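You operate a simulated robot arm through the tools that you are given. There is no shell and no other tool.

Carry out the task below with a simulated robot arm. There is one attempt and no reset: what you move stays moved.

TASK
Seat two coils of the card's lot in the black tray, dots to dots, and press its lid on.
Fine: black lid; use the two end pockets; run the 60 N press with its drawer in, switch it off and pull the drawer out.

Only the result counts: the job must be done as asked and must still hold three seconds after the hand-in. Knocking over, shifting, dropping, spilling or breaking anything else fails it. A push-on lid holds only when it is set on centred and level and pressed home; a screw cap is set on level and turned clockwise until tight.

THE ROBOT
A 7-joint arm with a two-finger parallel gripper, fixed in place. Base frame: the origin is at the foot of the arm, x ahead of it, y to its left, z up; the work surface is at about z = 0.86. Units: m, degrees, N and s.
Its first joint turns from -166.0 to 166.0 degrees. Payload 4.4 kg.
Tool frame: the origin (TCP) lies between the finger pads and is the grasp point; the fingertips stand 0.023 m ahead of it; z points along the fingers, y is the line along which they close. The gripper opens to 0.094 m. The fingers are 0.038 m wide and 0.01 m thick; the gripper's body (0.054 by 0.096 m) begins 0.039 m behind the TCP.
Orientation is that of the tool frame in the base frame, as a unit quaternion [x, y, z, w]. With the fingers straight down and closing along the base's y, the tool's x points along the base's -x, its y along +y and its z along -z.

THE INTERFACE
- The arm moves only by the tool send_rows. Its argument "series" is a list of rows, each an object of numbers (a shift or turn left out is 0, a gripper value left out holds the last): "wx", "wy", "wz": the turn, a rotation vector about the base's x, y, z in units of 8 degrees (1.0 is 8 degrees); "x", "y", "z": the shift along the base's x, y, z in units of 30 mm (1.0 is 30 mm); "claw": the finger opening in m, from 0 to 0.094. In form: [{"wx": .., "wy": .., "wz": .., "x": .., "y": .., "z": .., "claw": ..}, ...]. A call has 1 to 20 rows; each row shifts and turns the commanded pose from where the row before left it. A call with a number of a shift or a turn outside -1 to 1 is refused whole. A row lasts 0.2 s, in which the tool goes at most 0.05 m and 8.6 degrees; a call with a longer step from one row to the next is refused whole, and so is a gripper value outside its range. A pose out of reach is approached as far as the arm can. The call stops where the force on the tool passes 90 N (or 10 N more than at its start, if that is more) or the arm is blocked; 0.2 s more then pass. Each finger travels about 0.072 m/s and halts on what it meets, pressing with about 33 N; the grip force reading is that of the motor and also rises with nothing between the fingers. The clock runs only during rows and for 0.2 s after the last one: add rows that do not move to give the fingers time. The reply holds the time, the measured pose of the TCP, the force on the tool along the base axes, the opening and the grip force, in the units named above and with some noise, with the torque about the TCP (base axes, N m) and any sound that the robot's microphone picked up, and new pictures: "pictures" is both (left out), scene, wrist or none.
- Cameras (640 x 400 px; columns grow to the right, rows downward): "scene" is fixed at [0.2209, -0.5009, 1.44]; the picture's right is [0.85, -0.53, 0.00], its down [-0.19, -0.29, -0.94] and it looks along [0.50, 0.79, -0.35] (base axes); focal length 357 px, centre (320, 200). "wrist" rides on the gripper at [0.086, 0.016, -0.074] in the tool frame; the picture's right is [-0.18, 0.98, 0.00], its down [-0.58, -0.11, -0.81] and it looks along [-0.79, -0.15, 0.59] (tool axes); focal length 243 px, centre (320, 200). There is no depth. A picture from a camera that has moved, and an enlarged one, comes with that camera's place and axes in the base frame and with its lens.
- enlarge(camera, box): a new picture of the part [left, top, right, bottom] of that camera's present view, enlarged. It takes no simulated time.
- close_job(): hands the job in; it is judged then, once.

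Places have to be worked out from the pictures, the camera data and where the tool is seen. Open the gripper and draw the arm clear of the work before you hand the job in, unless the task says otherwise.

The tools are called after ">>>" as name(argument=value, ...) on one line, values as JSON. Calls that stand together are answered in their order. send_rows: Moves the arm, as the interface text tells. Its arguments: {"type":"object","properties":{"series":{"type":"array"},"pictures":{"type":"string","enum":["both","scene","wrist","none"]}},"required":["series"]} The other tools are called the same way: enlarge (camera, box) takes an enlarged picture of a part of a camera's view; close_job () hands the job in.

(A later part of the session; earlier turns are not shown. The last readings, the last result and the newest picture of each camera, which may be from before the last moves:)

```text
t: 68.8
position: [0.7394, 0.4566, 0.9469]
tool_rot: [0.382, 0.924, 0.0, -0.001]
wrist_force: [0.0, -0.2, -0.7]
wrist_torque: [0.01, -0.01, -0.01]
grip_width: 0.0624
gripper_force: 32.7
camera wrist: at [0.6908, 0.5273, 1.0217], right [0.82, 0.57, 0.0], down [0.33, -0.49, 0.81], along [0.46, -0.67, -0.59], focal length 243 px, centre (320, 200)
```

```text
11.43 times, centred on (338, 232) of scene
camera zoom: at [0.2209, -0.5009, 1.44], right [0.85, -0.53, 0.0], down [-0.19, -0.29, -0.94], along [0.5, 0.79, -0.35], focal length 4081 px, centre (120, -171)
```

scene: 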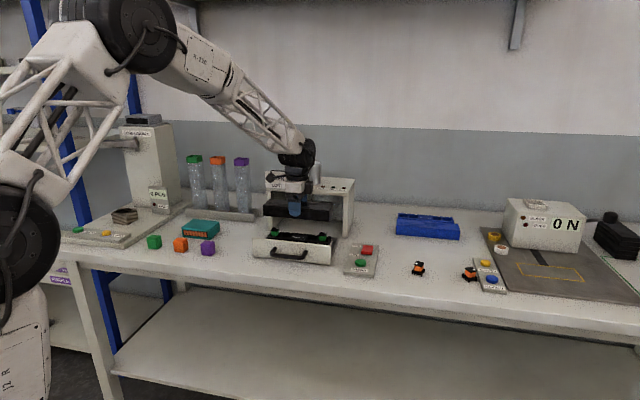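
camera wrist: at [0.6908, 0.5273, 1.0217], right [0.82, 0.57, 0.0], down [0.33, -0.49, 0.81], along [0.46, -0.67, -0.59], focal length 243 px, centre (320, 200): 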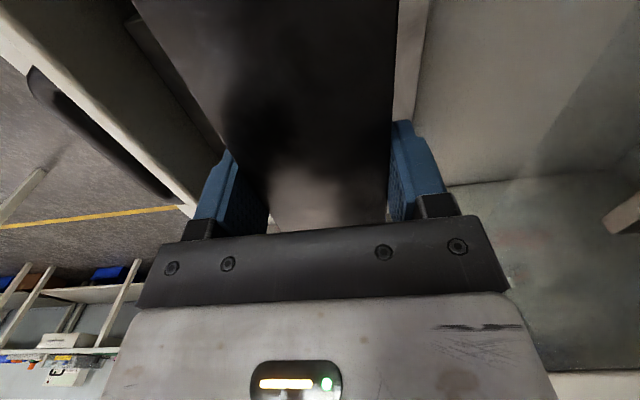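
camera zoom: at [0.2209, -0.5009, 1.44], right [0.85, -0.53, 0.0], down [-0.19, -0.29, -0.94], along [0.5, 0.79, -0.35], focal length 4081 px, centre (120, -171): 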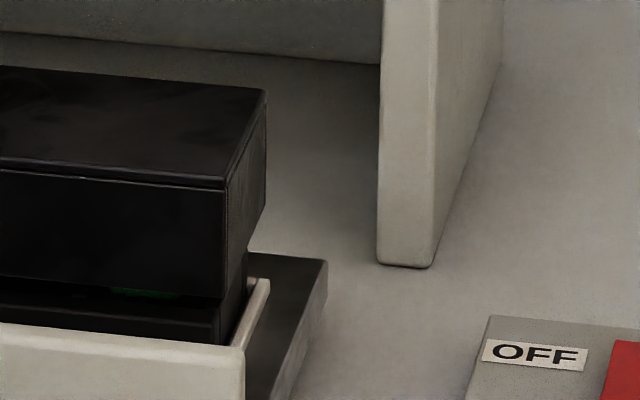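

Both views now agree the lid is centred (within ~0.5 mm) over the tray. I lower it slowly onto the tray.

>>> send_rows(series=[{"z": -0.12}, {"z": -0.12}, {"z": -0.1}, {"z": -0.1}, {}], pictures="none")

>>> enlarge(camera="scene", box=[255, 205, 355, 265])

```text
t: 70.0
position: [0.7412, 0.4558, 0.9372]
tool_rot: [0.383, 0.924, 0.001, 0.0]
wrist_force: [0.4, -0.7, 12.2]
wrist_torque: [-0.36, -0.93, -0.01]
grip_width: 0.0627
gripper_force: 33.2
```

```text
6.40 times, centred on (305, 235) of scene
camera zoom: at [0.2209, -0.5009, 1.44], right [0.85, -0.53, 0.0], down [-0.19, -0.29, -0.94], along [0.5, 0.79, -0.35], focal length 2286 px, centre (416, -24)
```

zoom: 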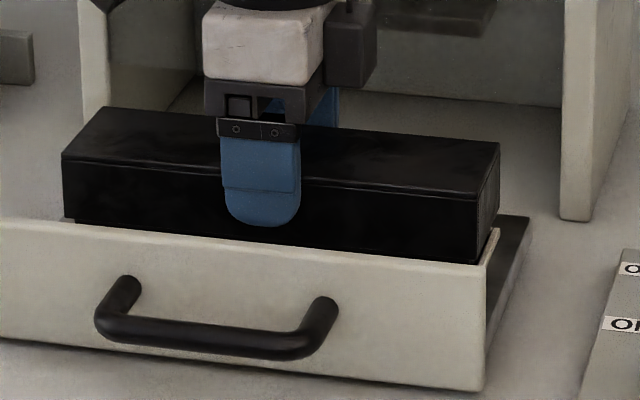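

Contact of 12 N at rim level with some off-centre torque. I look closely at both ends before pressing any further.

>>> send_rows(series=[{}], pictures="wrist")

>>> enlarge(camera="scene", box=[262, 215, 297, 245])

>>> enlarge(camera="scene", box=[320, 220, 350, 250])

>>> enlarge(camera="wrist", box=[100, 0, 500, 240])

```text
t: 70.4
position: [0.7403, 0.456, 0.9363]
tool_rot: [0.383, 0.924, 0.0, 0.0]
wrist_force: [2.3, 0.0, 14.7]
wrist_torque: [-0.28, -1.06, 0.05]
grip_width: 0.0625
gripper_force: 33.0
camera wrist: at [0.6915, 0.5265, 1.0097], right [0.82, 0.57, 0.0], down [0.33, -0.49, 0.81], along [0.46, -0.66, -0.59], focal length 243 px, centre (320, 200)
```

wrist: 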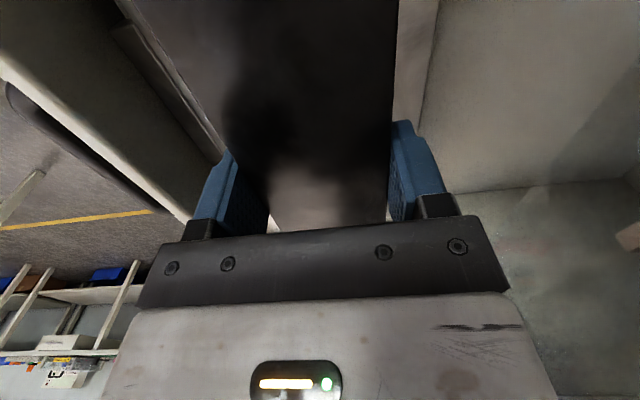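

```text
13.33 times, centred on (280, 230) of scene
camera zoom: at [0.2209, -0.5009, 1.44], right [0.85, -0.53, 0.0], down [-0.19, -0.29, -0.94], along [0.5, 0.79, -0.35], focal length 4761 px, centre (860, -200)
```

zoom: 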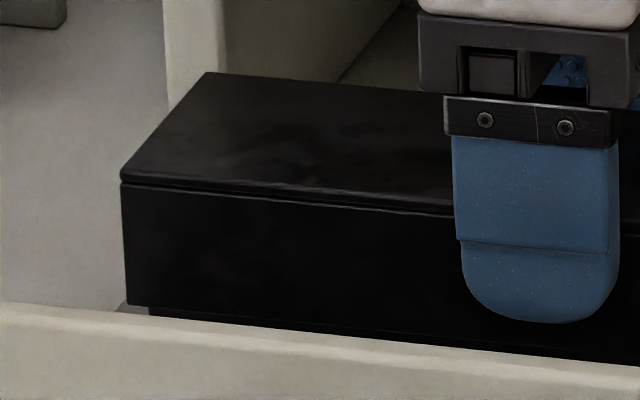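

```text
13.33 times, centred on (335, 235) of scene
camera zoom: at [0.2209, -0.5009, 1.44], right [0.85, -0.53, 0.0], down [-0.19, -0.29, -0.94], along [0.5, 0.79, -0.35], focal length 4761 px, centre (120, -267)
```

zoom: 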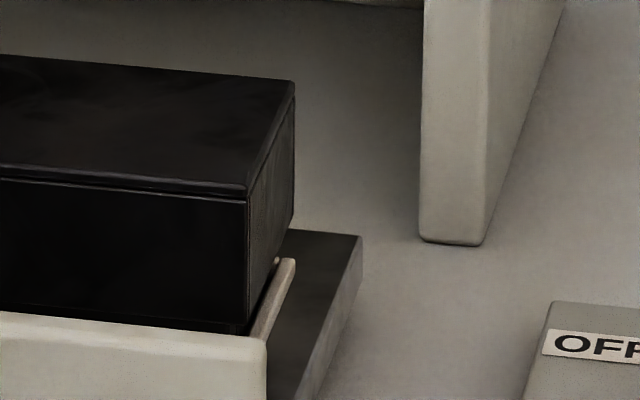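

```text
1.60 times, centred on (300, 120) of wrist
camera zoom: at [0.6915, 0.5265, 1.0097], right [0.82, 0.57, 0.0], down [0.33, -0.49, 0.81], along [0.46, -0.66, -0.59], focal length 388 px, centre (352, 328)
```

zoom: 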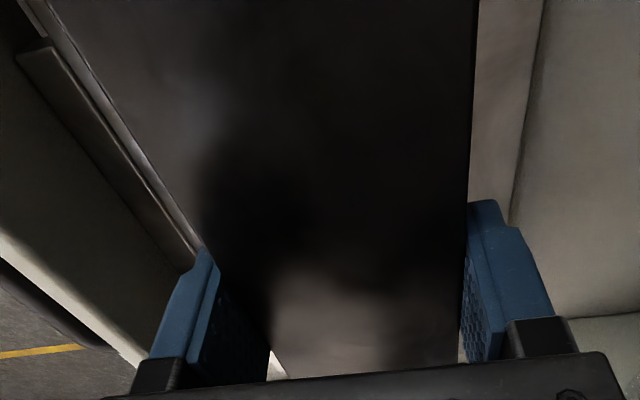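

The torque suggests the lid's far (+n) wall is touching the tray's far rim, mostly at the +e end. I lift a little, shift ~1.2 mm toward +n and 0.5 mm back in e, and try again.

>>> send_rows(series=[{"z": 0.13}, {"x": 0.016, "y": 0.04}, {}, {"z": -0.07}, {"z": -0.07}, {"z": -0.06}, {}, {}], pictures="wrist")

```text
t: 72.2
position: [0.7411, 0.4579, 0.9344]
tool_rot: [0.382, 0.924, 0.0, 0.001]
wrist_force: [-0.3, 0.5, -1.1]
wrist_torque: [0.01, 0.05, 0.04]
grip_width: 0.0624
gripper_force: 33.5
camera wrist: at [0.6925, 0.5283, 1.0066], right [0.82, 0.57, 0.0], down [0.33, -0.49, 0.81], along [0.46, -0.67, -0.59], focal length 243 px, centre (320, 200)
```

wrist: 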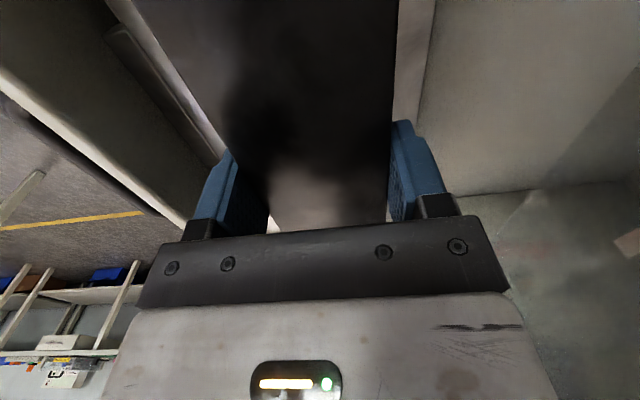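

No force now and the lid has passed rim level. I continue down in small steps.

>>> send_rows(series=[{"z": -0.06}, {"z": -0.06}, {}], pictures="none")

```text
t: 73.0
position: [0.7421, 0.4558, 0.9286]
tool_rot: [0.383, 0.924, 0.0, 0.0]
wrist_force: [-1.2, -0.1, -0.2]
wrist_torque: [-0.01, -0.03, 0.0]
grip_width: 0.0629
gripper_force: 33.6
```

>>> send_rows(series=[{"z": -0.06}, {"z": -0.06}, {}], pictures="wrist")

>>> enlarge(camera="scene", box=[255, 205, 355, 265])

```text
t: 73.8
position: [0.7419, 0.4563, 0.925]
tool_rot: [0.383, 0.924, 0.0, -0.001]
wrist_force: [0.2, -0.1, -0.3]
wrist_torque: [0.02, 0.02, 0.01]
grip_width: 0.0627
gripper_force: 33.0
camera wrist: at [0.6925, 0.5276, 0.9985], right [0.82, 0.57, 0.0], down [0.33, -0.49, 0.81], along [0.46, -0.67, -0.59], focal length 243 px, centre (320, 200)
```

wrist: 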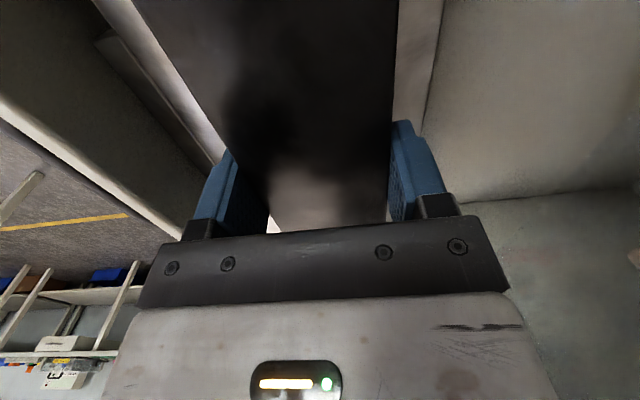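

```text
6.40 times, centred on (305, 235) of scene
camera zoom: at [0.2209, -0.5009, 1.44], right [0.85, -0.53, 0.0], down [-0.19, -0.29, -0.94], along [0.5, 0.79, -0.35], focal length 2286 px, centre (416, -24)
```

zoom: 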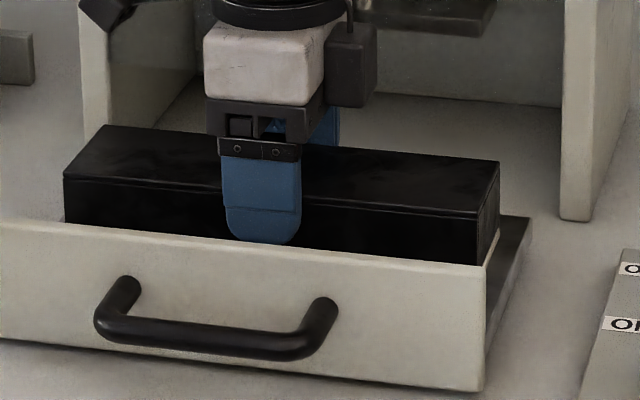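

Still free; the lid is sliding down evenly. I continue slowly until it meets resistance.

>>> send_rows(series=[{"z": -0.06}, {"z": -0.06}, {}], pictures="none")

```text
t: 74.6
position: [0.7425, 0.456, 0.9251]
tool_rot: [0.382, 0.924, 0.001, 0.0]
wrist_force: [-4.2, 5.5, 24.9]
wrist_torque: [0.17, 0.58, -0.05]
grip_width: 0.0625
gripper_force: 32.8
heard: snap
```

Resistance of 25 N with a snap sound at lid bottom ≈0.889. I release the lid here, rise and inspect whether it sits level.

>>> send_rows(series=[{"z": 0.06}, {"claw": 0.085}, {}, {}, {"z": 0.5}, {"z": 1}, {"z": 1}, {"z": 1}, {}, {}])

>>> enlarge(camera="scene", box=[255, 205, 355, 265])

>>> enlarge(camera="wrist", box=[160, 0, 480, 220])

```text
t: 76.8
position: [0.743, 0.4539, 1.0302]
tool_rot: [0.383, 0.924, 0.001, -0.001]
wrist_force: [-0.2, -0.7, -0.4]
wrist_torque: [0.01, 0.0, -0.02]
grip_width: 0.0849
gripper_force: 0.1
camera wrist: at [0.6929, 0.5251, 1.104], right [0.82, 0.57, 0.0], down [0.33, -0.49, 0.81], along [0.46, -0.67, -0.59], focal length 243 px, centre (320, 200)
```

scene: 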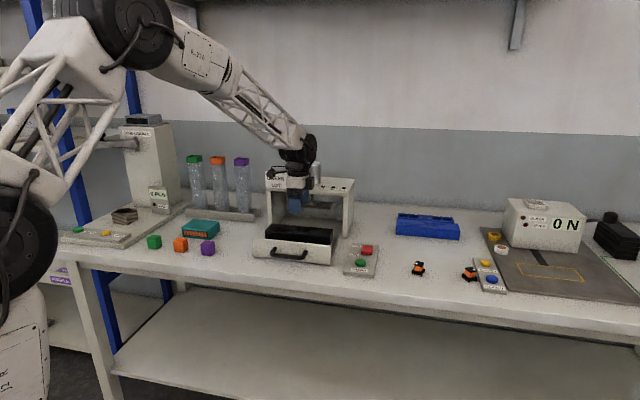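
wrist: 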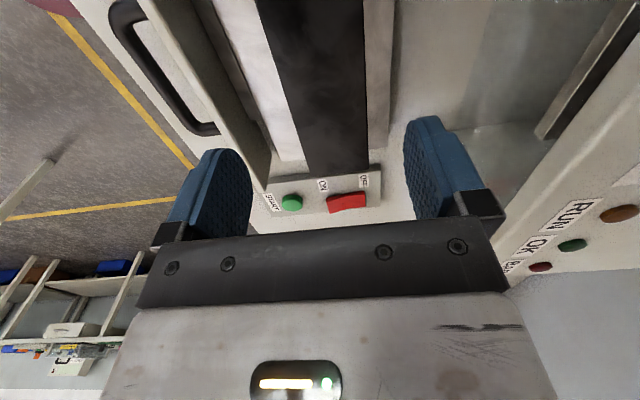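

```text
6.40 times, centred on (305, 235) of scene
camera zoom: at [0.2209, -0.5009, 1.44], right [0.85, -0.53, 0.0], down [-0.19, -0.29, -0.94], along [0.5, 0.79, -0.35], focal length 2286 px, centre (416, -24)
```

zoom: 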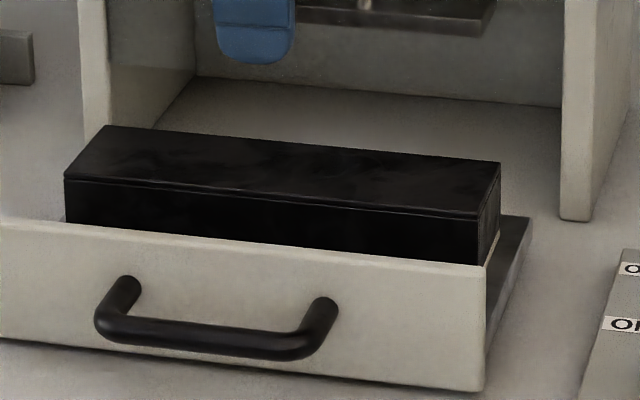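

```text
1.82 times, centred on (320, 110) of wrist
camera zoom: at [0.6929, 0.5251, 1.104], right [0.82, 0.57, 0.0], down [0.33, -0.49, 0.81], along [0.46, -0.67, -0.59], focal length 441 px, centre (320, 364)
```

zoom: 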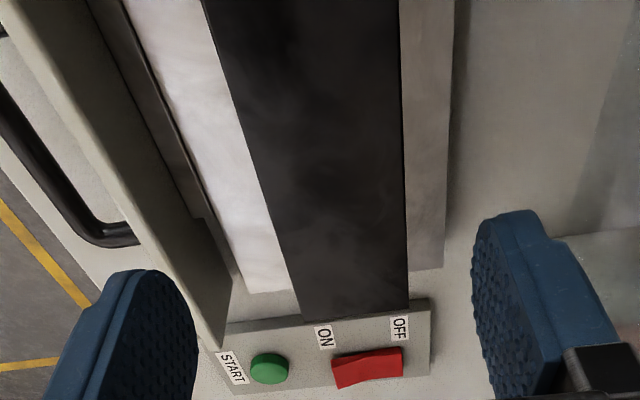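

The lid sits level on the tray (top z≈0.923 at both ends). Next the drawer: I move above its handle (≈e 0.203, n 0.709) to look at it before gripping.

>>> send_rows(series=[{"x": -0.8, "y": -0.8, "claw": 0.04}, {"x": -0.8, "y": -0.8}, {"x": -0.8, "y": -0.8}, {"x": -0.8, "y": -0.8}, {}, {}, {}])

>>> enlarge(camera="wrist", box=[160, 0, 480, 220])

>>> enlarge(camera="scene", box=[245, 190, 365, 285])

```text
t: 78.4
position: [0.6465, 0.3603, 1.0284]
tool_rot: [0.383, 0.924, 0.0, 0.0]
wrist_force: [-0.3, 0.2, 0.3]
wrist_torque: [0.02, 0.04, -0.02]
grip_width: 0.04
gripper_force: 0.1
camera wrist: at [0.598, 0.4333, 1.1021], right [0.82, 0.57, 0.0], down [0.33, -0.49, 0.81], along [0.46, -0.67, -0.59], focal length 243 px, centre (320, 200)
```

scene: 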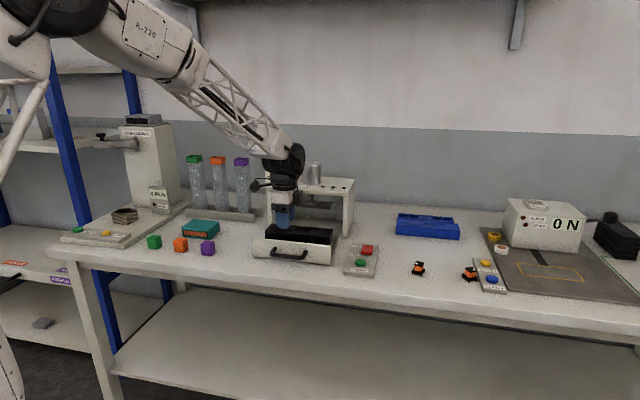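
wrist: 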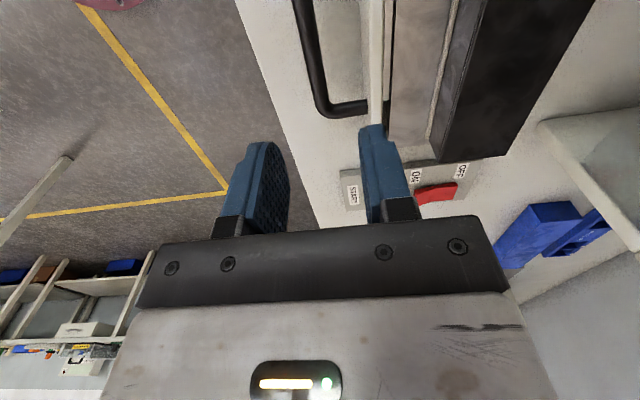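

```text
1.82 times, centred on (320, 110) of wrist
camera zoom: at [0.598, 0.4333, 1.1021], right [0.82, 0.57, 0.0], down [0.33, -0.49, 0.81], along [0.46, -0.67, -0.59], focal length 441 px, centre (320, 364)
```

zoom: 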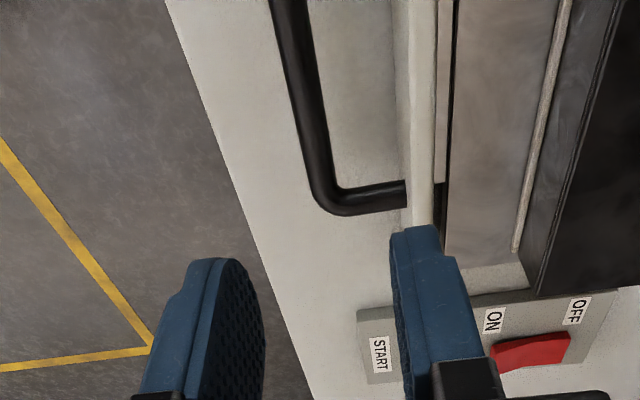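

```text
4.21 times, centred on (305, 238) of scene
camera zoom: at [0.2209, -0.5009, 1.44], right [0.85, -0.53, 0.0], down [-0.19, -0.29, -0.94], along [0.5, 0.79, -0.35], focal length 1504 px, centre (383, 42)
```

zoom: 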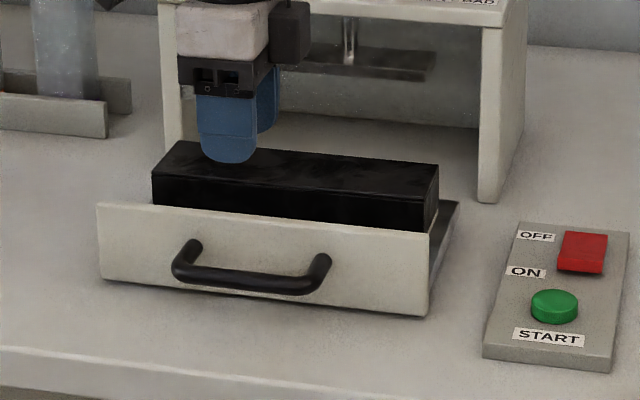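

The handle bar is at n≈0.706, z≈0.897, with the panel front at n≈0.749. I tilt the tool 20° (wrist leaning back toward me) so the arm clears the press front, then line up over the bar.

>>> send_rows(series=[{"wx": 0.589, "wy": -0.589, "x": -0.085, "y": -0.085, "claw": 0.036}, {"wx": 0.589, "wy": -0.589, "x": -0.085, "y": -0.085}, {"wx": 0.589, "wy": -0.589}, {"z": -0.8}, {"z": -0.8}, {"z": -0.5}, {}, {}])

>>> enlarge(camera="wrist", box=[200, 0, 480, 200])

>>> enlarge(camera="scene", box=[245, 190, 365, 285])

```text
t: 80.2
position: [0.6407, 0.3554, 0.9662]
tool_rot: [0.377, 0.91, 0.16, 0.066]
wrist_force: [-0.1, 0.2, 0.0]
wrist_torque: [0.02, -0.06, -0.01]
grip_width: 0.0359
gripper_force: 0.1
camera wrist: at [0.5729, 0.4079, 1.0406], right [0.78, 0.52, 0.34], down [0.14, -0.68, 0.72], along [0.61, -0.52, -0.61], focal length 243 px, centre (320, 200)
```

scene: 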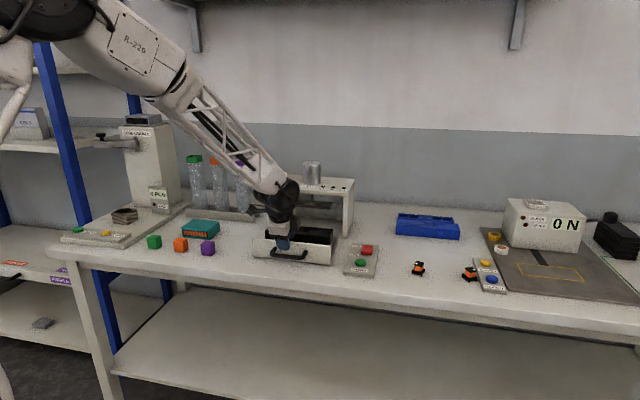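
wrist: 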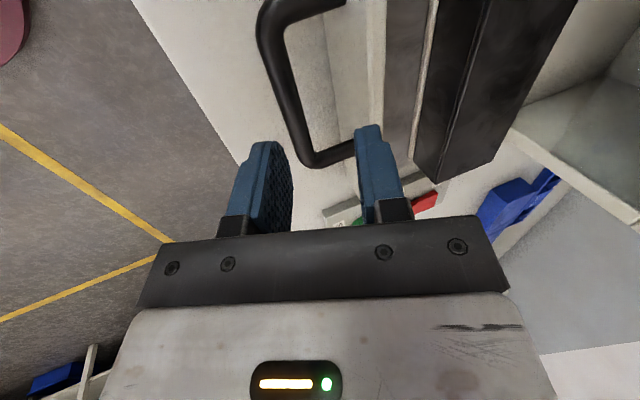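

```text
2.00 times, centred on (340, 100) of wrist
camera zoom: at [0.5729, 0.4079, 1.0406], right [0.78, 0.52, 0.34], down [0.14, -0.68, 0.72], along [0.61, -0.52, -0.61], focal length 485 px, centre (280, 400)
```

zoom: 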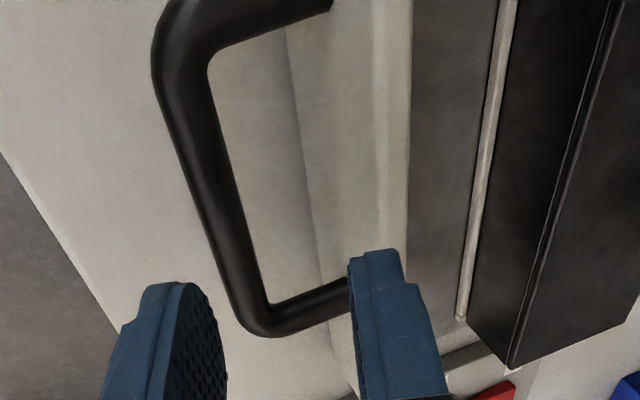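

```text
4.21 times, centred on (305, 238) of scene
camera zoom: at [0.2209, -0.5009, 1.44], right [0.85, -0.53, 0.0], down [-0.19, -0.29, -0.94], along [0.5, 0.79, -0.35], focal length 1504 px, centre (383, 42)
```

zoom: 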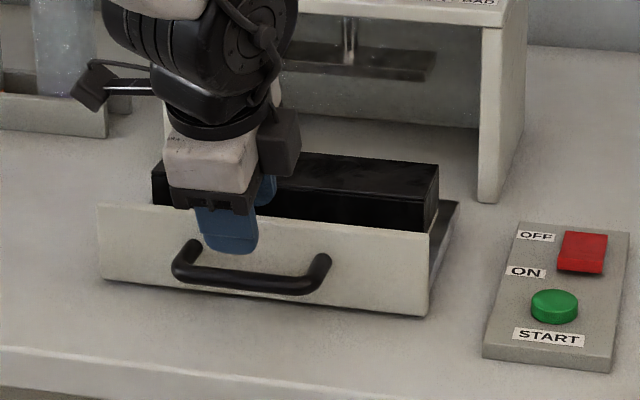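

Tilt is as intended and the fingers straddle the bar line. I descend onto the handle and close.

>>> send_rows(series=[{"x": 0.083, "y": 0.083}, {"z": -0.74}, {"z": -0.74}, {"z": -0.7}, {}, {"claw": 0.0}, {}, {}, {}])

>>> enlarge(camera="scene", box=[245, 190, 365, 285])

```text
t: 82.2
position: [0.6413, 0.3586, 0.9021]
tool_rot: [0.376, 0.91, 0.161, 0.066]
wrist_force: [9.6, 11.8, -1.9]
wrist_torque: [0.07, 0.06, -0.19]
grip_width: 0.0138
gripper_force: 45.4
camera wrist: at [0.5736, 0.4123, 0.9765], right [0.78, 0.52, 0.34], down [0.14, -0.68, 0.72], along [0.61, -0.52, -0.61], focal length 243 px, centre (320, 200)
```

scene: 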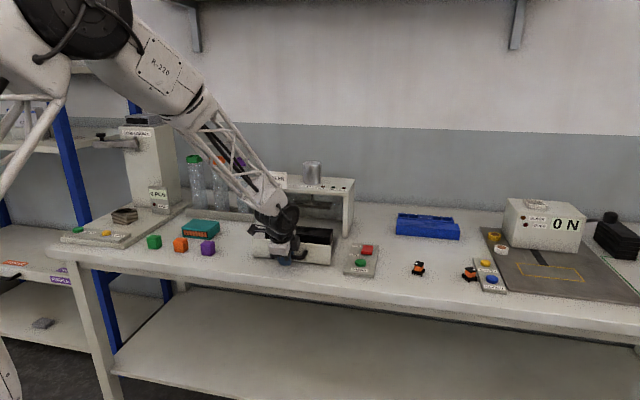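
wrist: 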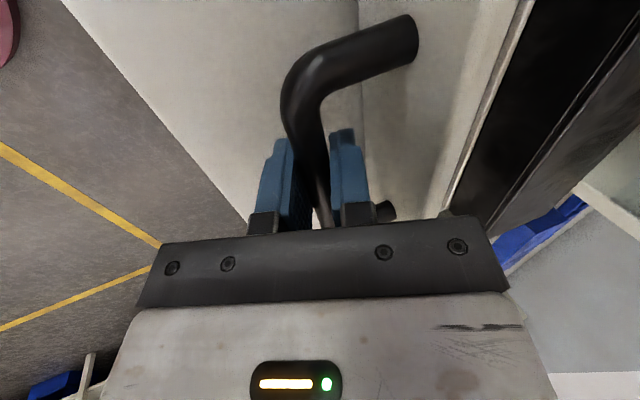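

```text
4.21 times, centred on (305, 238) of scene
camera zoom: at [0.2209, -0.5009, 1.44], right [0.85, -0.53, 0.0], down [-0.19, -0.29, -0.94], along [0.5, 0.79, -0.35], focal length 1504 px, centre (383, 42)
```

zoom: 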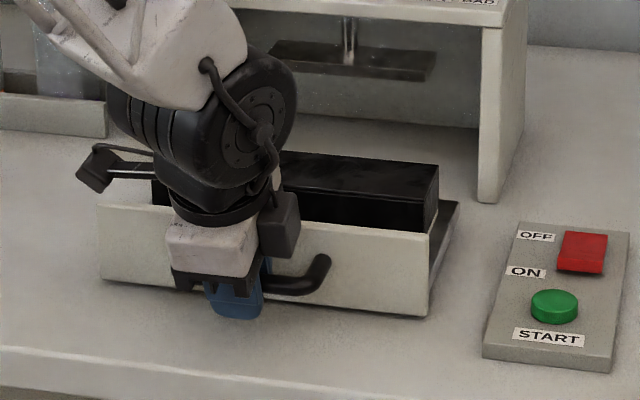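

The bar is gripped (13.8 mm). I push the drawer in slowly along +n and watch the force.

>>> send_rows(series=[{"x": 0.25, "y": 0.25}, {"x": 0.3, "y": 0.3}, {"x": 0.3, "y": 0.3}, {"x": 0.3, "y": 0.3}, {"x": 0.3, "y": 0.3}, {"x": 0.3, "y": 0.3}, {}], pictures="scene")

>>> enlarge(camera="scene", box=[245, 160, 365, 275])

```text
t: 83.8
position: [0.6953, 0.4111, 0.9014]
tool_rot: [0.375, 0.91, 0.161, 0.068]
wrist_force: [-20.5, 20.6, 16.4]
wrist_torque: [0.04, 0.1, -0.23]
grip_width: 0.0135
gripper_force: 44.4
```

scene: 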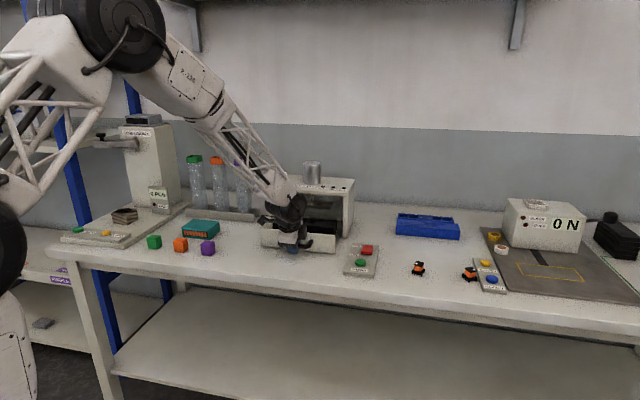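

```text
3.48 times, centred on (305, 218) of scene
camera zoom: at [0.2209, -0.5009, 1.44], right [0.85, -0.53, 0.0], down [-0.19, -0.29, -0.94], along [0.5, 0.79, -0.35], focal length 1242 px, centre (372, 139)
```

zoom: 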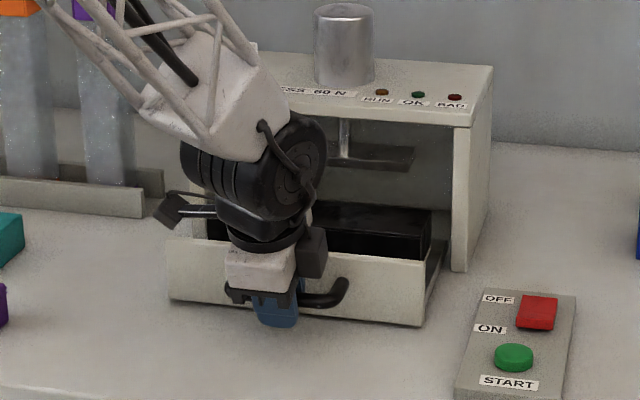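

The drawer slides in freely; there's a sideways load of ~29 N toward -e, so I ease the grip point that way and up a bit while continuing.

>>> send_rows(series=[{"x": -0.05, "y": 0.05, "z": 0.05}, {}, {"x": 0.25, "y": 0.25}, {"x": 0.25, "y": 0.25}, {"x": 0.25, "y": 0.25}, {}], pictures="scene")

```text
t: 85.2
position: [0.7153, 0.4337, 0.9012]
tool_rot: [0.377, 0.91, 0.159, 0.066]
wrist_force: [20.4, -21.5, -14.1]
wrist_torque: [0.01, 0.0, -0.11]
grip_width: 0.0139
gripper_force: 45.0
```

scene: 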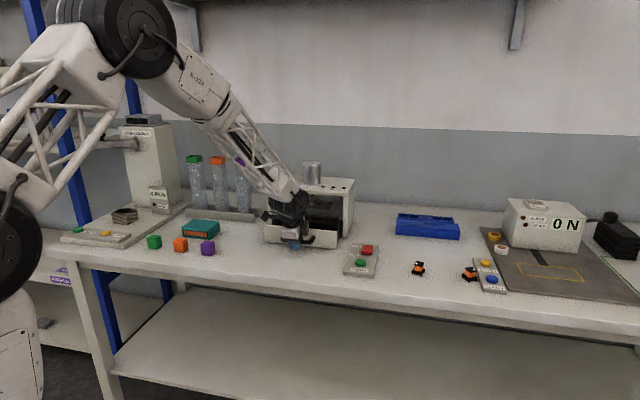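

Side load reversed sign—it's just the grip sliding on the bar, bounded by friction. I halve the correction back and keep pushing in.

>>> send_rows(series=[{"x": 0.025, "y": -0.025, "z": -0.025}, {"x": 0.25, "y": 0.25}, {"x": 0.25, "y": 0.25}, {"x": 0.25, "y": 0.25}, {"x": 0.25, "y": 0.25}, {}], pictures="scene")

>>> enlarge(camera="scene", box=[245, 160, 365, 275])

```text
t: 86.6
position: [0.7482, 0.4644, 0.9018]
tool_rot: [0.376, 0.91, 0.16, 0.066]
wrist_force: [-22.5, 22.7, 0.8]
wrist_torque: [0.09, 0.12, -0.3]
grip_width: 0.0138
gripper_force: 45.7
```

scene: 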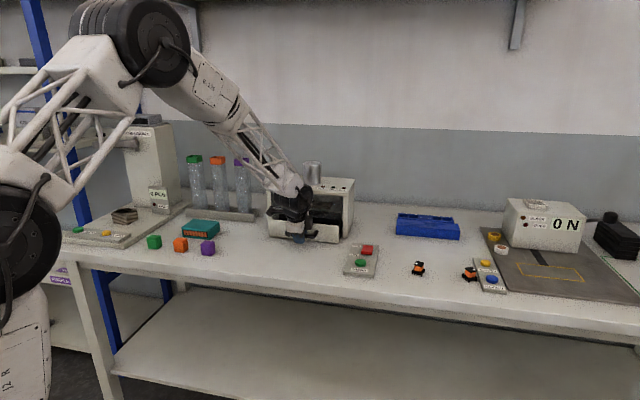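

```text
3.48 times, centred on (305, 218) of scene
camera zoom: at [0.2209, -0.5009, 1.44], right [0.85, -0.53, 0.0], down [-0.19, -0.29, -0.94], along [0.5, 0.79, -0.35], focal length 1242 px, centre (372, 139)
```

zoom: 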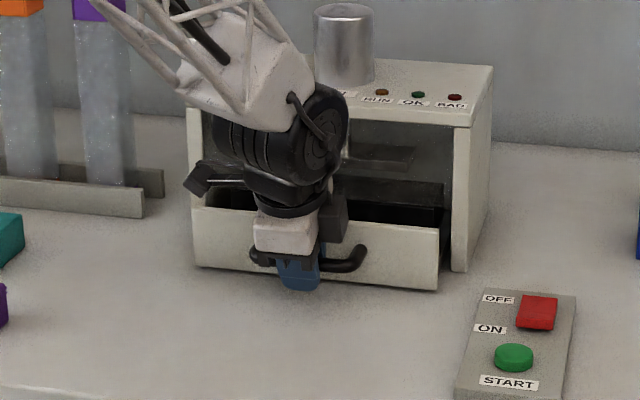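

About 35 mm remain until the panel meets the press frame. I continue in smaller steps.

>>> send_rows(series=[{"x": -0.02, "y": 0.02}, {"x": 0.2, "y": 0.2}, {"x": 0.2, "y": 0.2}, {"x": 0.2, "y": 0.2}, {}], pictures="scene")

>>> enlarge(camera="scene", box=[245, 160, 365, 275])

```text
t: 87.8
position: [0.7659, 0.481, 0.9017]
tool_rot: [0.377, 0.91, 0.16, 0.066]
wrist_force: [4.9, -5.0, -8.9]
wrist_torque: [-0.14, -0.13, -0.18]
grip_width: 0.0137
gripper_force: 44.9
```

scene: 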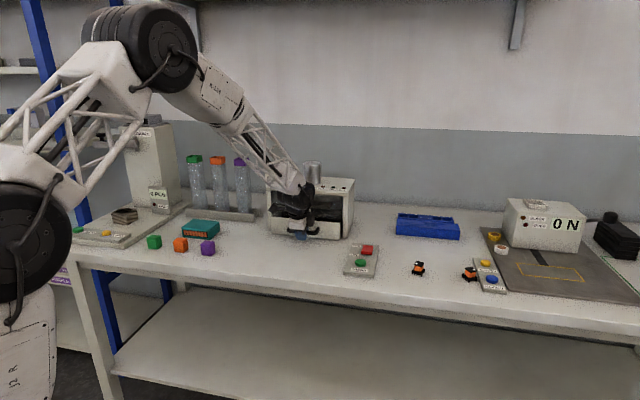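

```text
3.48 times, centred on (305, 218) of scene
camera zoom: at [0.2209, -0.5009, 1.44], right [0.85, -0.53, 0.0], down [-0.19, -0.29, -0.94], along [0.5, 0.79, -0.35], focal length 1242 px, centre (372, 139)
```

zoom: 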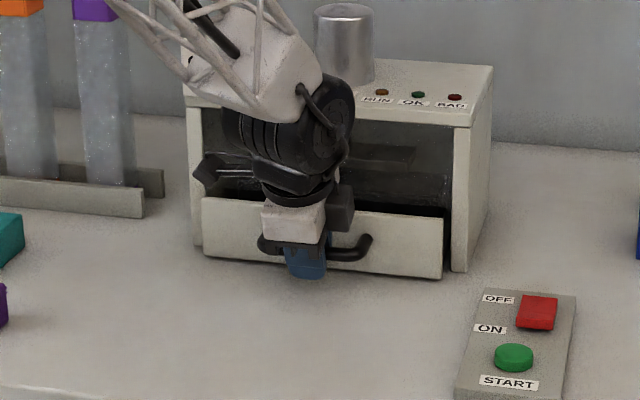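

The panel fits between the legs, so it should go in about flush. I keep pushing gently until it stops.

>>> send_rows(series=[{"x": 0.15, "y": 0.15}, {"x": 0.15, "y": 0.15}, {}], pictures="none")

>>> enlarge(camera="scene", box=[255, 170, 365, 265])

```text
t: 88.6
position: [0.775, 0.4893, 0.9013]
tool_rot: [0.377, 0.91, 0.16, 0.067]
wrist_force: [22.9, -20.0, -9.6]
wrist_torque: [-0.14, -0.1, -0.19]
grip_width: 0.014
gripper_force: 45.3
```

```text
4.21 times, centred on (310, 218) of scene
camera zoom: at [0.2209, -0.5009, 1.44], right [0.85, -0.53, 0.0], down [-0.19, -0.29, -0.94], along [0.5, 0.79, -0.35], focal length 1504 px, centre (362, 126)
```

zoom: 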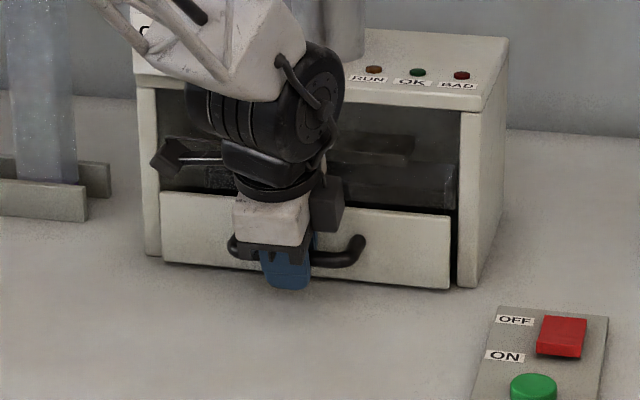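

Nearly flush, no stop yet. A few more millimetres.

>>> send_rows(series=[{"x": 0.08, "y": 0.12}, {"x": 0.1, "y": 0.1}, {"x": 0.1, "y": 0.1}, {}], pictures="none")

>>> enlarge(camera="scene", box=[255, 170, 365, 265])

```text
t: 89.4
position: [0.7757, 0.4972, 0.8963]
tool_rot: [0.377, 0.911, 0.156, 0.063]
wrist_force: [-28.1, -23.6, 15.0]
wrist_torque: [-0.04, -0.19, -0.14]
grip_width: 0.0135
gripper_force: 45.0
stopped in row 3: the force on the tool passed its limit at 95 N (the readings are from after the stop); the commanded pose is now the measured one
```

```text
4.21 times, centred on (310, 218) of scene
camera zoom: at [0.2209, -0.5009, 1.44], right [0.85, -0.53, 0.0], down [-0.19, -0.29, -0.94], along [0.5, 0.79, -0.35], focal length 1504 px, centre (362, 126)
```

zoom: 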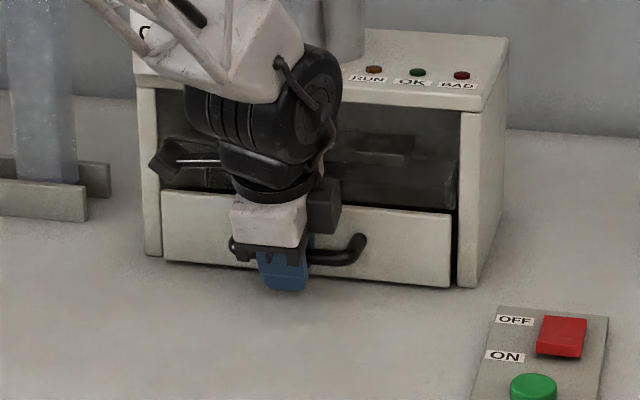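

The drawer hit its stop flush with the press frame. I release the handle, rise straight up, back away, straighten the tool and go look at the switch panel.

>>> send_rows(series=[{"claw": 0.036}, {}, {"z": 0.7}, {"z": 0.9}, {"z": 0.9}, {"z": 0.9}, {"x": -0.786, "y": -0.786}, {"x": -0.786, "y": -0.786}, {"x": -0.786, "y": -0.786}, {"wx": -0.571, "wy": 0.571}, {"wx": -0.571, "wy": 0.571}, {"wx": -0.571, "wy": 0.571}, {"x": 0.943, "y": -0.943}, {"x": 0.943, "y": -0.943}, {"x": 0.943, "y": -0.943}, {"x": 0.943, "y": -0.943}, {"x": 0.943, "y": -0.943, "claw": 0.0}, {}, {}])

>>> enlarge(camera="wrist", box=[160, 0, 480, 220])

>>> enlarge(camera="scene", box=[255, 150, 395, 285])

```text
t: 93.4
position: [0.8452, 0.2839, 1.0006]
tool_rot: [0.383, 0.924, 0.001, 0.0]
wrist_force: [0.4, -0.3, -0.3]
wrist_torque: [0.03, -0.01, 0.0]
grip_width: 0.0001
gripper_force: 32.5
camera wrist: at [0.7971, 0.3559, 1.0754], right [0.83, 0.56, 0.0], down [0.33, -0.49, 0.8], along [0.46, -0.66, -0.59], focal length 243 px, centre (320, 200)
```

scene: 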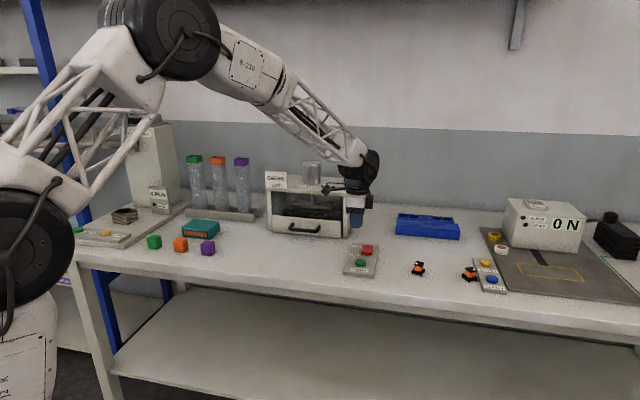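
wrist: 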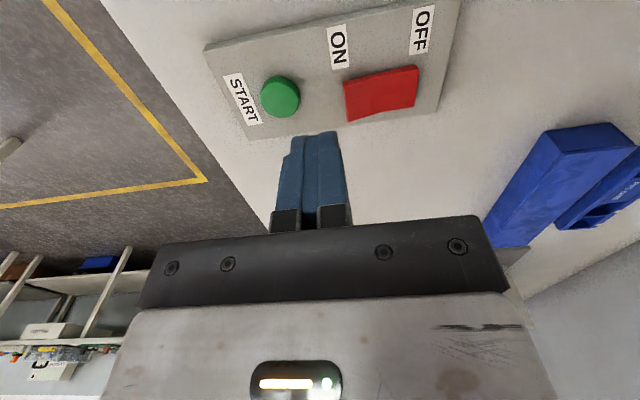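

```text
1.82 times, centred on (320, 110) of wrist
camera zoom: at [0.7971, 0.3559, 1.0754], right [0.83, 0.56, 0.0], down [0.33, -0.49, 0.8], along [0.46, -0.66, -0.59], focal length 441 px, centre (320, 364)
```

zoom: 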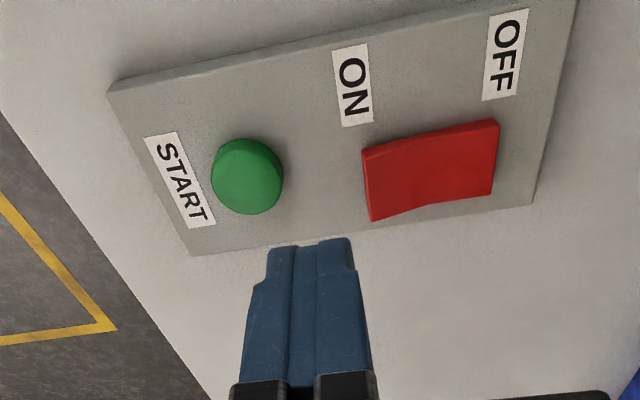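

```text
2.96 times, centred on (325, 218) of scene
camera zoom: at [0.2209, -0.5009, 1.44], right [0.85, -0.53, 0.0], down [-0.19, -0.29, -0.94], along [0.5, 0.79, -0.35], focal length 1058 px, centre (305, 148)
```

zoom: 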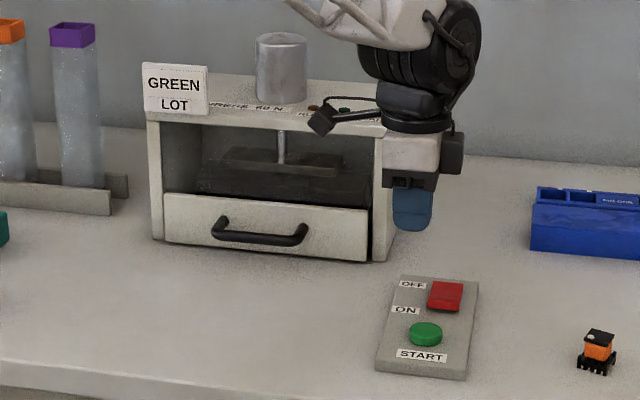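

I zoom in on the rocker to determine its present state.

>>> enlarge(camera="wrist", box=[330, 40, 430, 130])

>>> enlarge(camera="scene", box=[340, 235, 385, 280])

>>> enlarge(camera="scene", box=[260, 165, 360, 240])

```text
4.44 times, centred on (380, 85) of wrist
camera zoom: at [0.7971, 0.3559, 1.0754], right [0.83, 0.56, 0.0], down [0.33, -0.49, 0.8], along [0.46, -0.66, -0.59], focal length 1078 px, centre (53, 711)
```

zoom: 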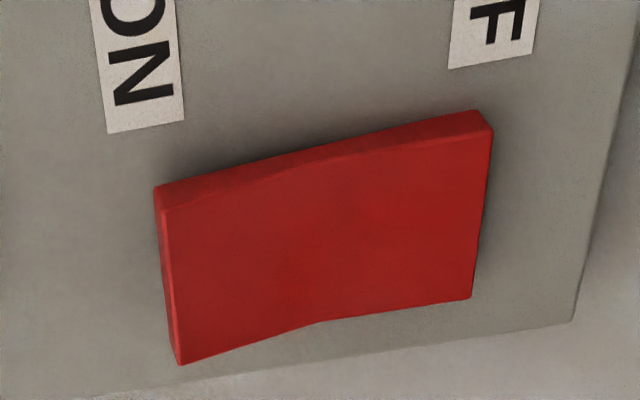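

```text
8.89 times, centred on (362, 258) of scene
camera zoom: at [0.2209, -0.5009, 1.44], right [0.85, -0.53, 0.0], down [-0.19, -0.29, -0.94], along [0.5, 0.79, -0.35], focal length 3174 px, centre (-58, -311)
```

zoom: 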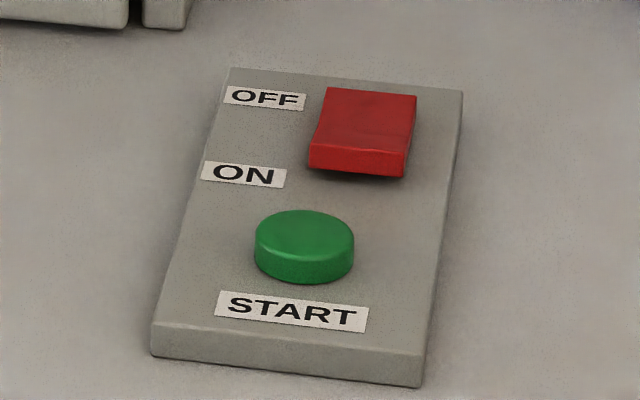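

```text
5.33 times, centred on (310, 202) of scene
camera zoom: at [0.2209, -0.5009, 1.44], right [0.85, -0.53, 0.0], down [-0.19, -0.29, -0.94], along [0.5, 0.79, -0.35], focal length 1905 px, centre (373, 187)
```

zoom: 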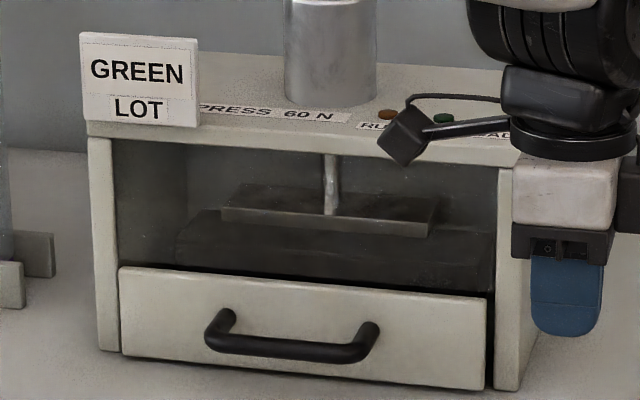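

The rocker's ON end stands up, so the press is off; START is at ≈[0.834,0.243]. I position the closed fingers over the ON end (≈e 0.434, n 0.824) and descend close to it.

>>> send_rows(series=[{"x": 0.722, "y": -0.127}, {"x": 0.722, "y": -0.127}, {"z": -0.9}, {"z": -0.9}, {"z": -0.7}, {}, {}])

>>> enlarge(camera="scene", box=[330, 200, 400, 285])

>>> enlarge(camera="wrist", box=[240, 60, 420, 200])

```text
t: 95.0
position: [0.8886, 0.2778, 0.9232]
tool_rot: [0.382, 0.924, 0.001, 0.0]
wrist_force: [-1.1, 0.5, 0.5]
wrist_torque: [0.01, -0.02, 0.01]
grip_width: 0.0
gripper_force: 32.9
camera wrist: at [0.8396, 0.3487, 0.9971], right [0.83, 0.56, 0.0], down [0.33, -0.49, 0.8], along [0.46, -0.66, -0.59], focal length 243 px, centre (320, 200)
```

scene: 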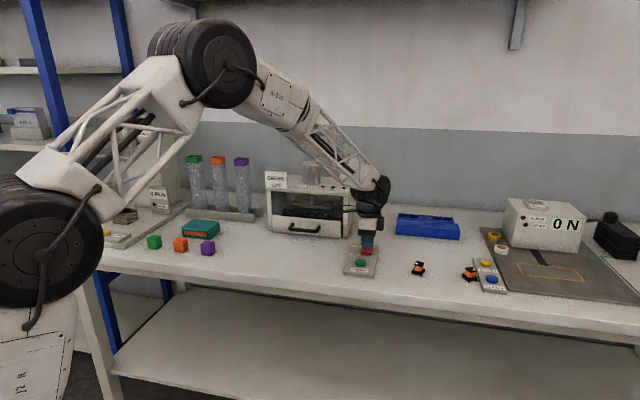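
wrist: 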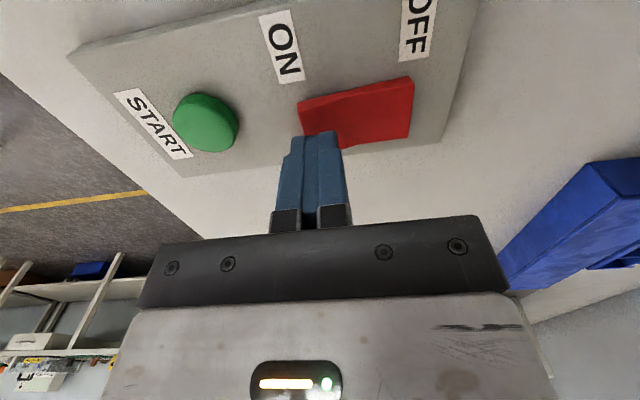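

```text
4.71 times, centred on (365, 242) of scene
camera zoom: at [0.2209, -0.5009, 1.44], right [0.85, -0.53, 0.0], down [-0.19, -0.29, -0.94], along [0.5, 0.79, -0.35], focal length 1680 px, centre (108, 0)
```

zoom: 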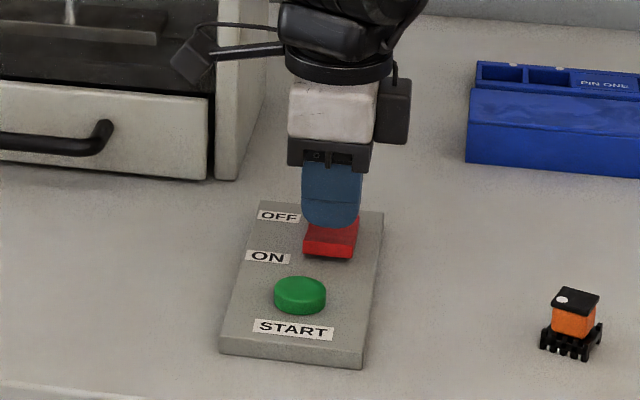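

```text
2.86 times, centred on (330, 130) of wrist
camera zoom: at [0.8396, 0.3487, 0.9971], right [0.83, 0.56, 0.0], down [0.33, -0.49, 0.8], along [0.46, -0.66, -0.59], focal length 693 px, centre (291, 400)
```

zoom: 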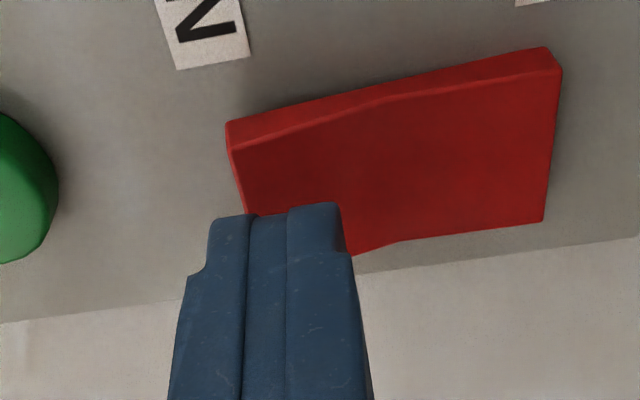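

Fingertips are over the ON end. I nudge 2 mm inward and press down in small steps.

>>> send_rows(series=[{"x": 0.045, "y": 0.045}, {"z": -0.12}, {"z": -0.12}, {"z": -0.12}, {"z": -0.1}, {}], pictures="wrist")

>>> enlarge(camera="wrist", box=[240, 60, 420, 200])

```text
t: 96.4
position: [0.8907, 0.2788, 0.9094]
tool_rot: [0.383, 0.924, 0.001, -0.001]
wrist_force: [0.6, 0.2, 0.2]
wrist_torque: [0.0, 0.01, 0.0]
grip_width: 0.0
gripper_force: 32.8
camera wrist: at [0.8425, 0.3503, 0.9834], right [0.83, 0.56, 0.0], down [0.33, -0.49, 0.8], along [0.46, -0.66, -0.59], focal length 243 px, centre (320, 200)
```

wrist: 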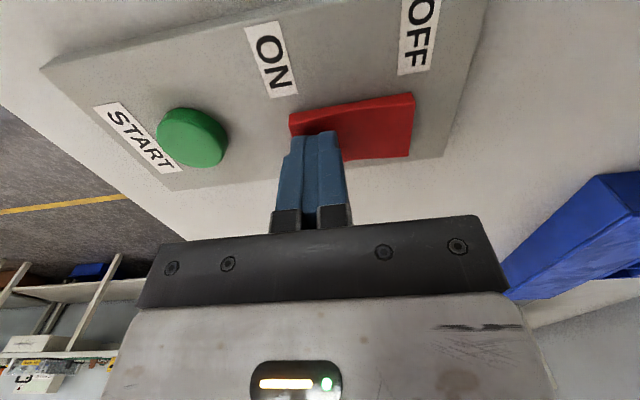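

```text
2.86 times, centred on (330, 130) of wrist
camera zoom: at [0.8425, 0.3503, 0.9834], right [0.83, 0.56, 0.0], down [0.33, -0.49, 0.8], along [0.46, -0.66, -0.59], focal length 693 px, centre (291, 400)
```

zoom: 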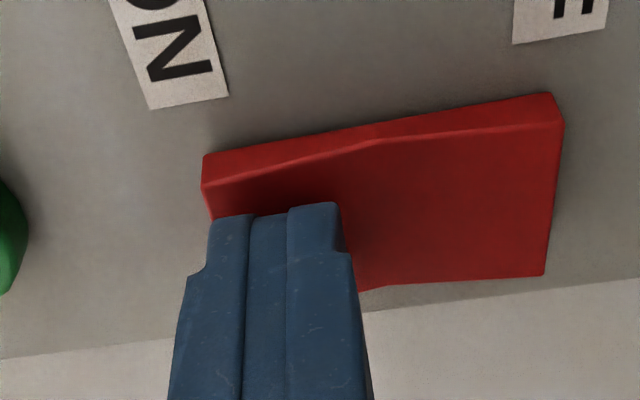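

No contact yet; tip at z≈0.886. I keep pressing down in small steps.

>>> send_rows(series=[{"z": -0.08}, {"z": -0.08}, {"z": -0.08}, {}], pictures="wrist")

>>> enlarge(camera="wrist", box=[240, 60, 420, 200])

```text
t: 97.4
position: [0.8912, 0.2797, 0.9072]
tool_rot: [0.383, 0.924, 0.002, 0.001]
wrist_force: [-45.8, -24.8, 69.8]
wrist_torque: [-0.08, 0.56, 0.17]
grip_width: 0.0001
gripper_force: 33.0
camera wrist: at [0.8424, 0.35, 0.9812], right [0.83, 0.56, 0.0], down [0.33, -0.49, 0.81], along [0.46, -0.66, -0.59], focal length 243 px, centre (320, 200)
```

wrist: 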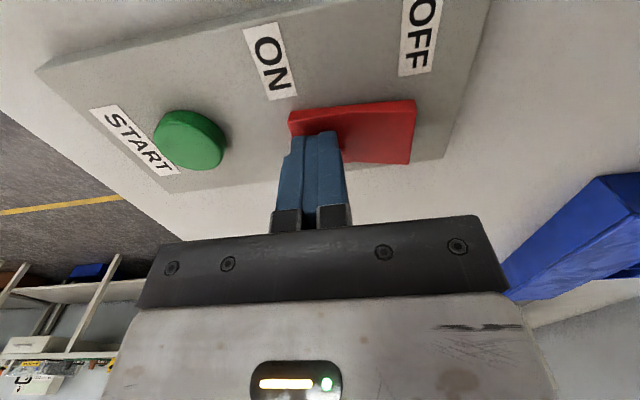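

```text
2.86 times, centred on (330, 130) of wrist
camera zoom: at [0.8424, 0.35, 0.9812], right [0.83, 0.56, 0.0], down [0.33, -0.49, 0.81], along [0.46, -0.66, -0.59], focal length 693 px, centre (291, 400)
```

zoom: 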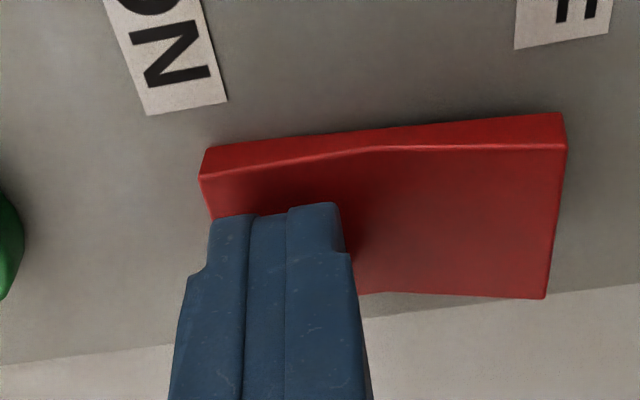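

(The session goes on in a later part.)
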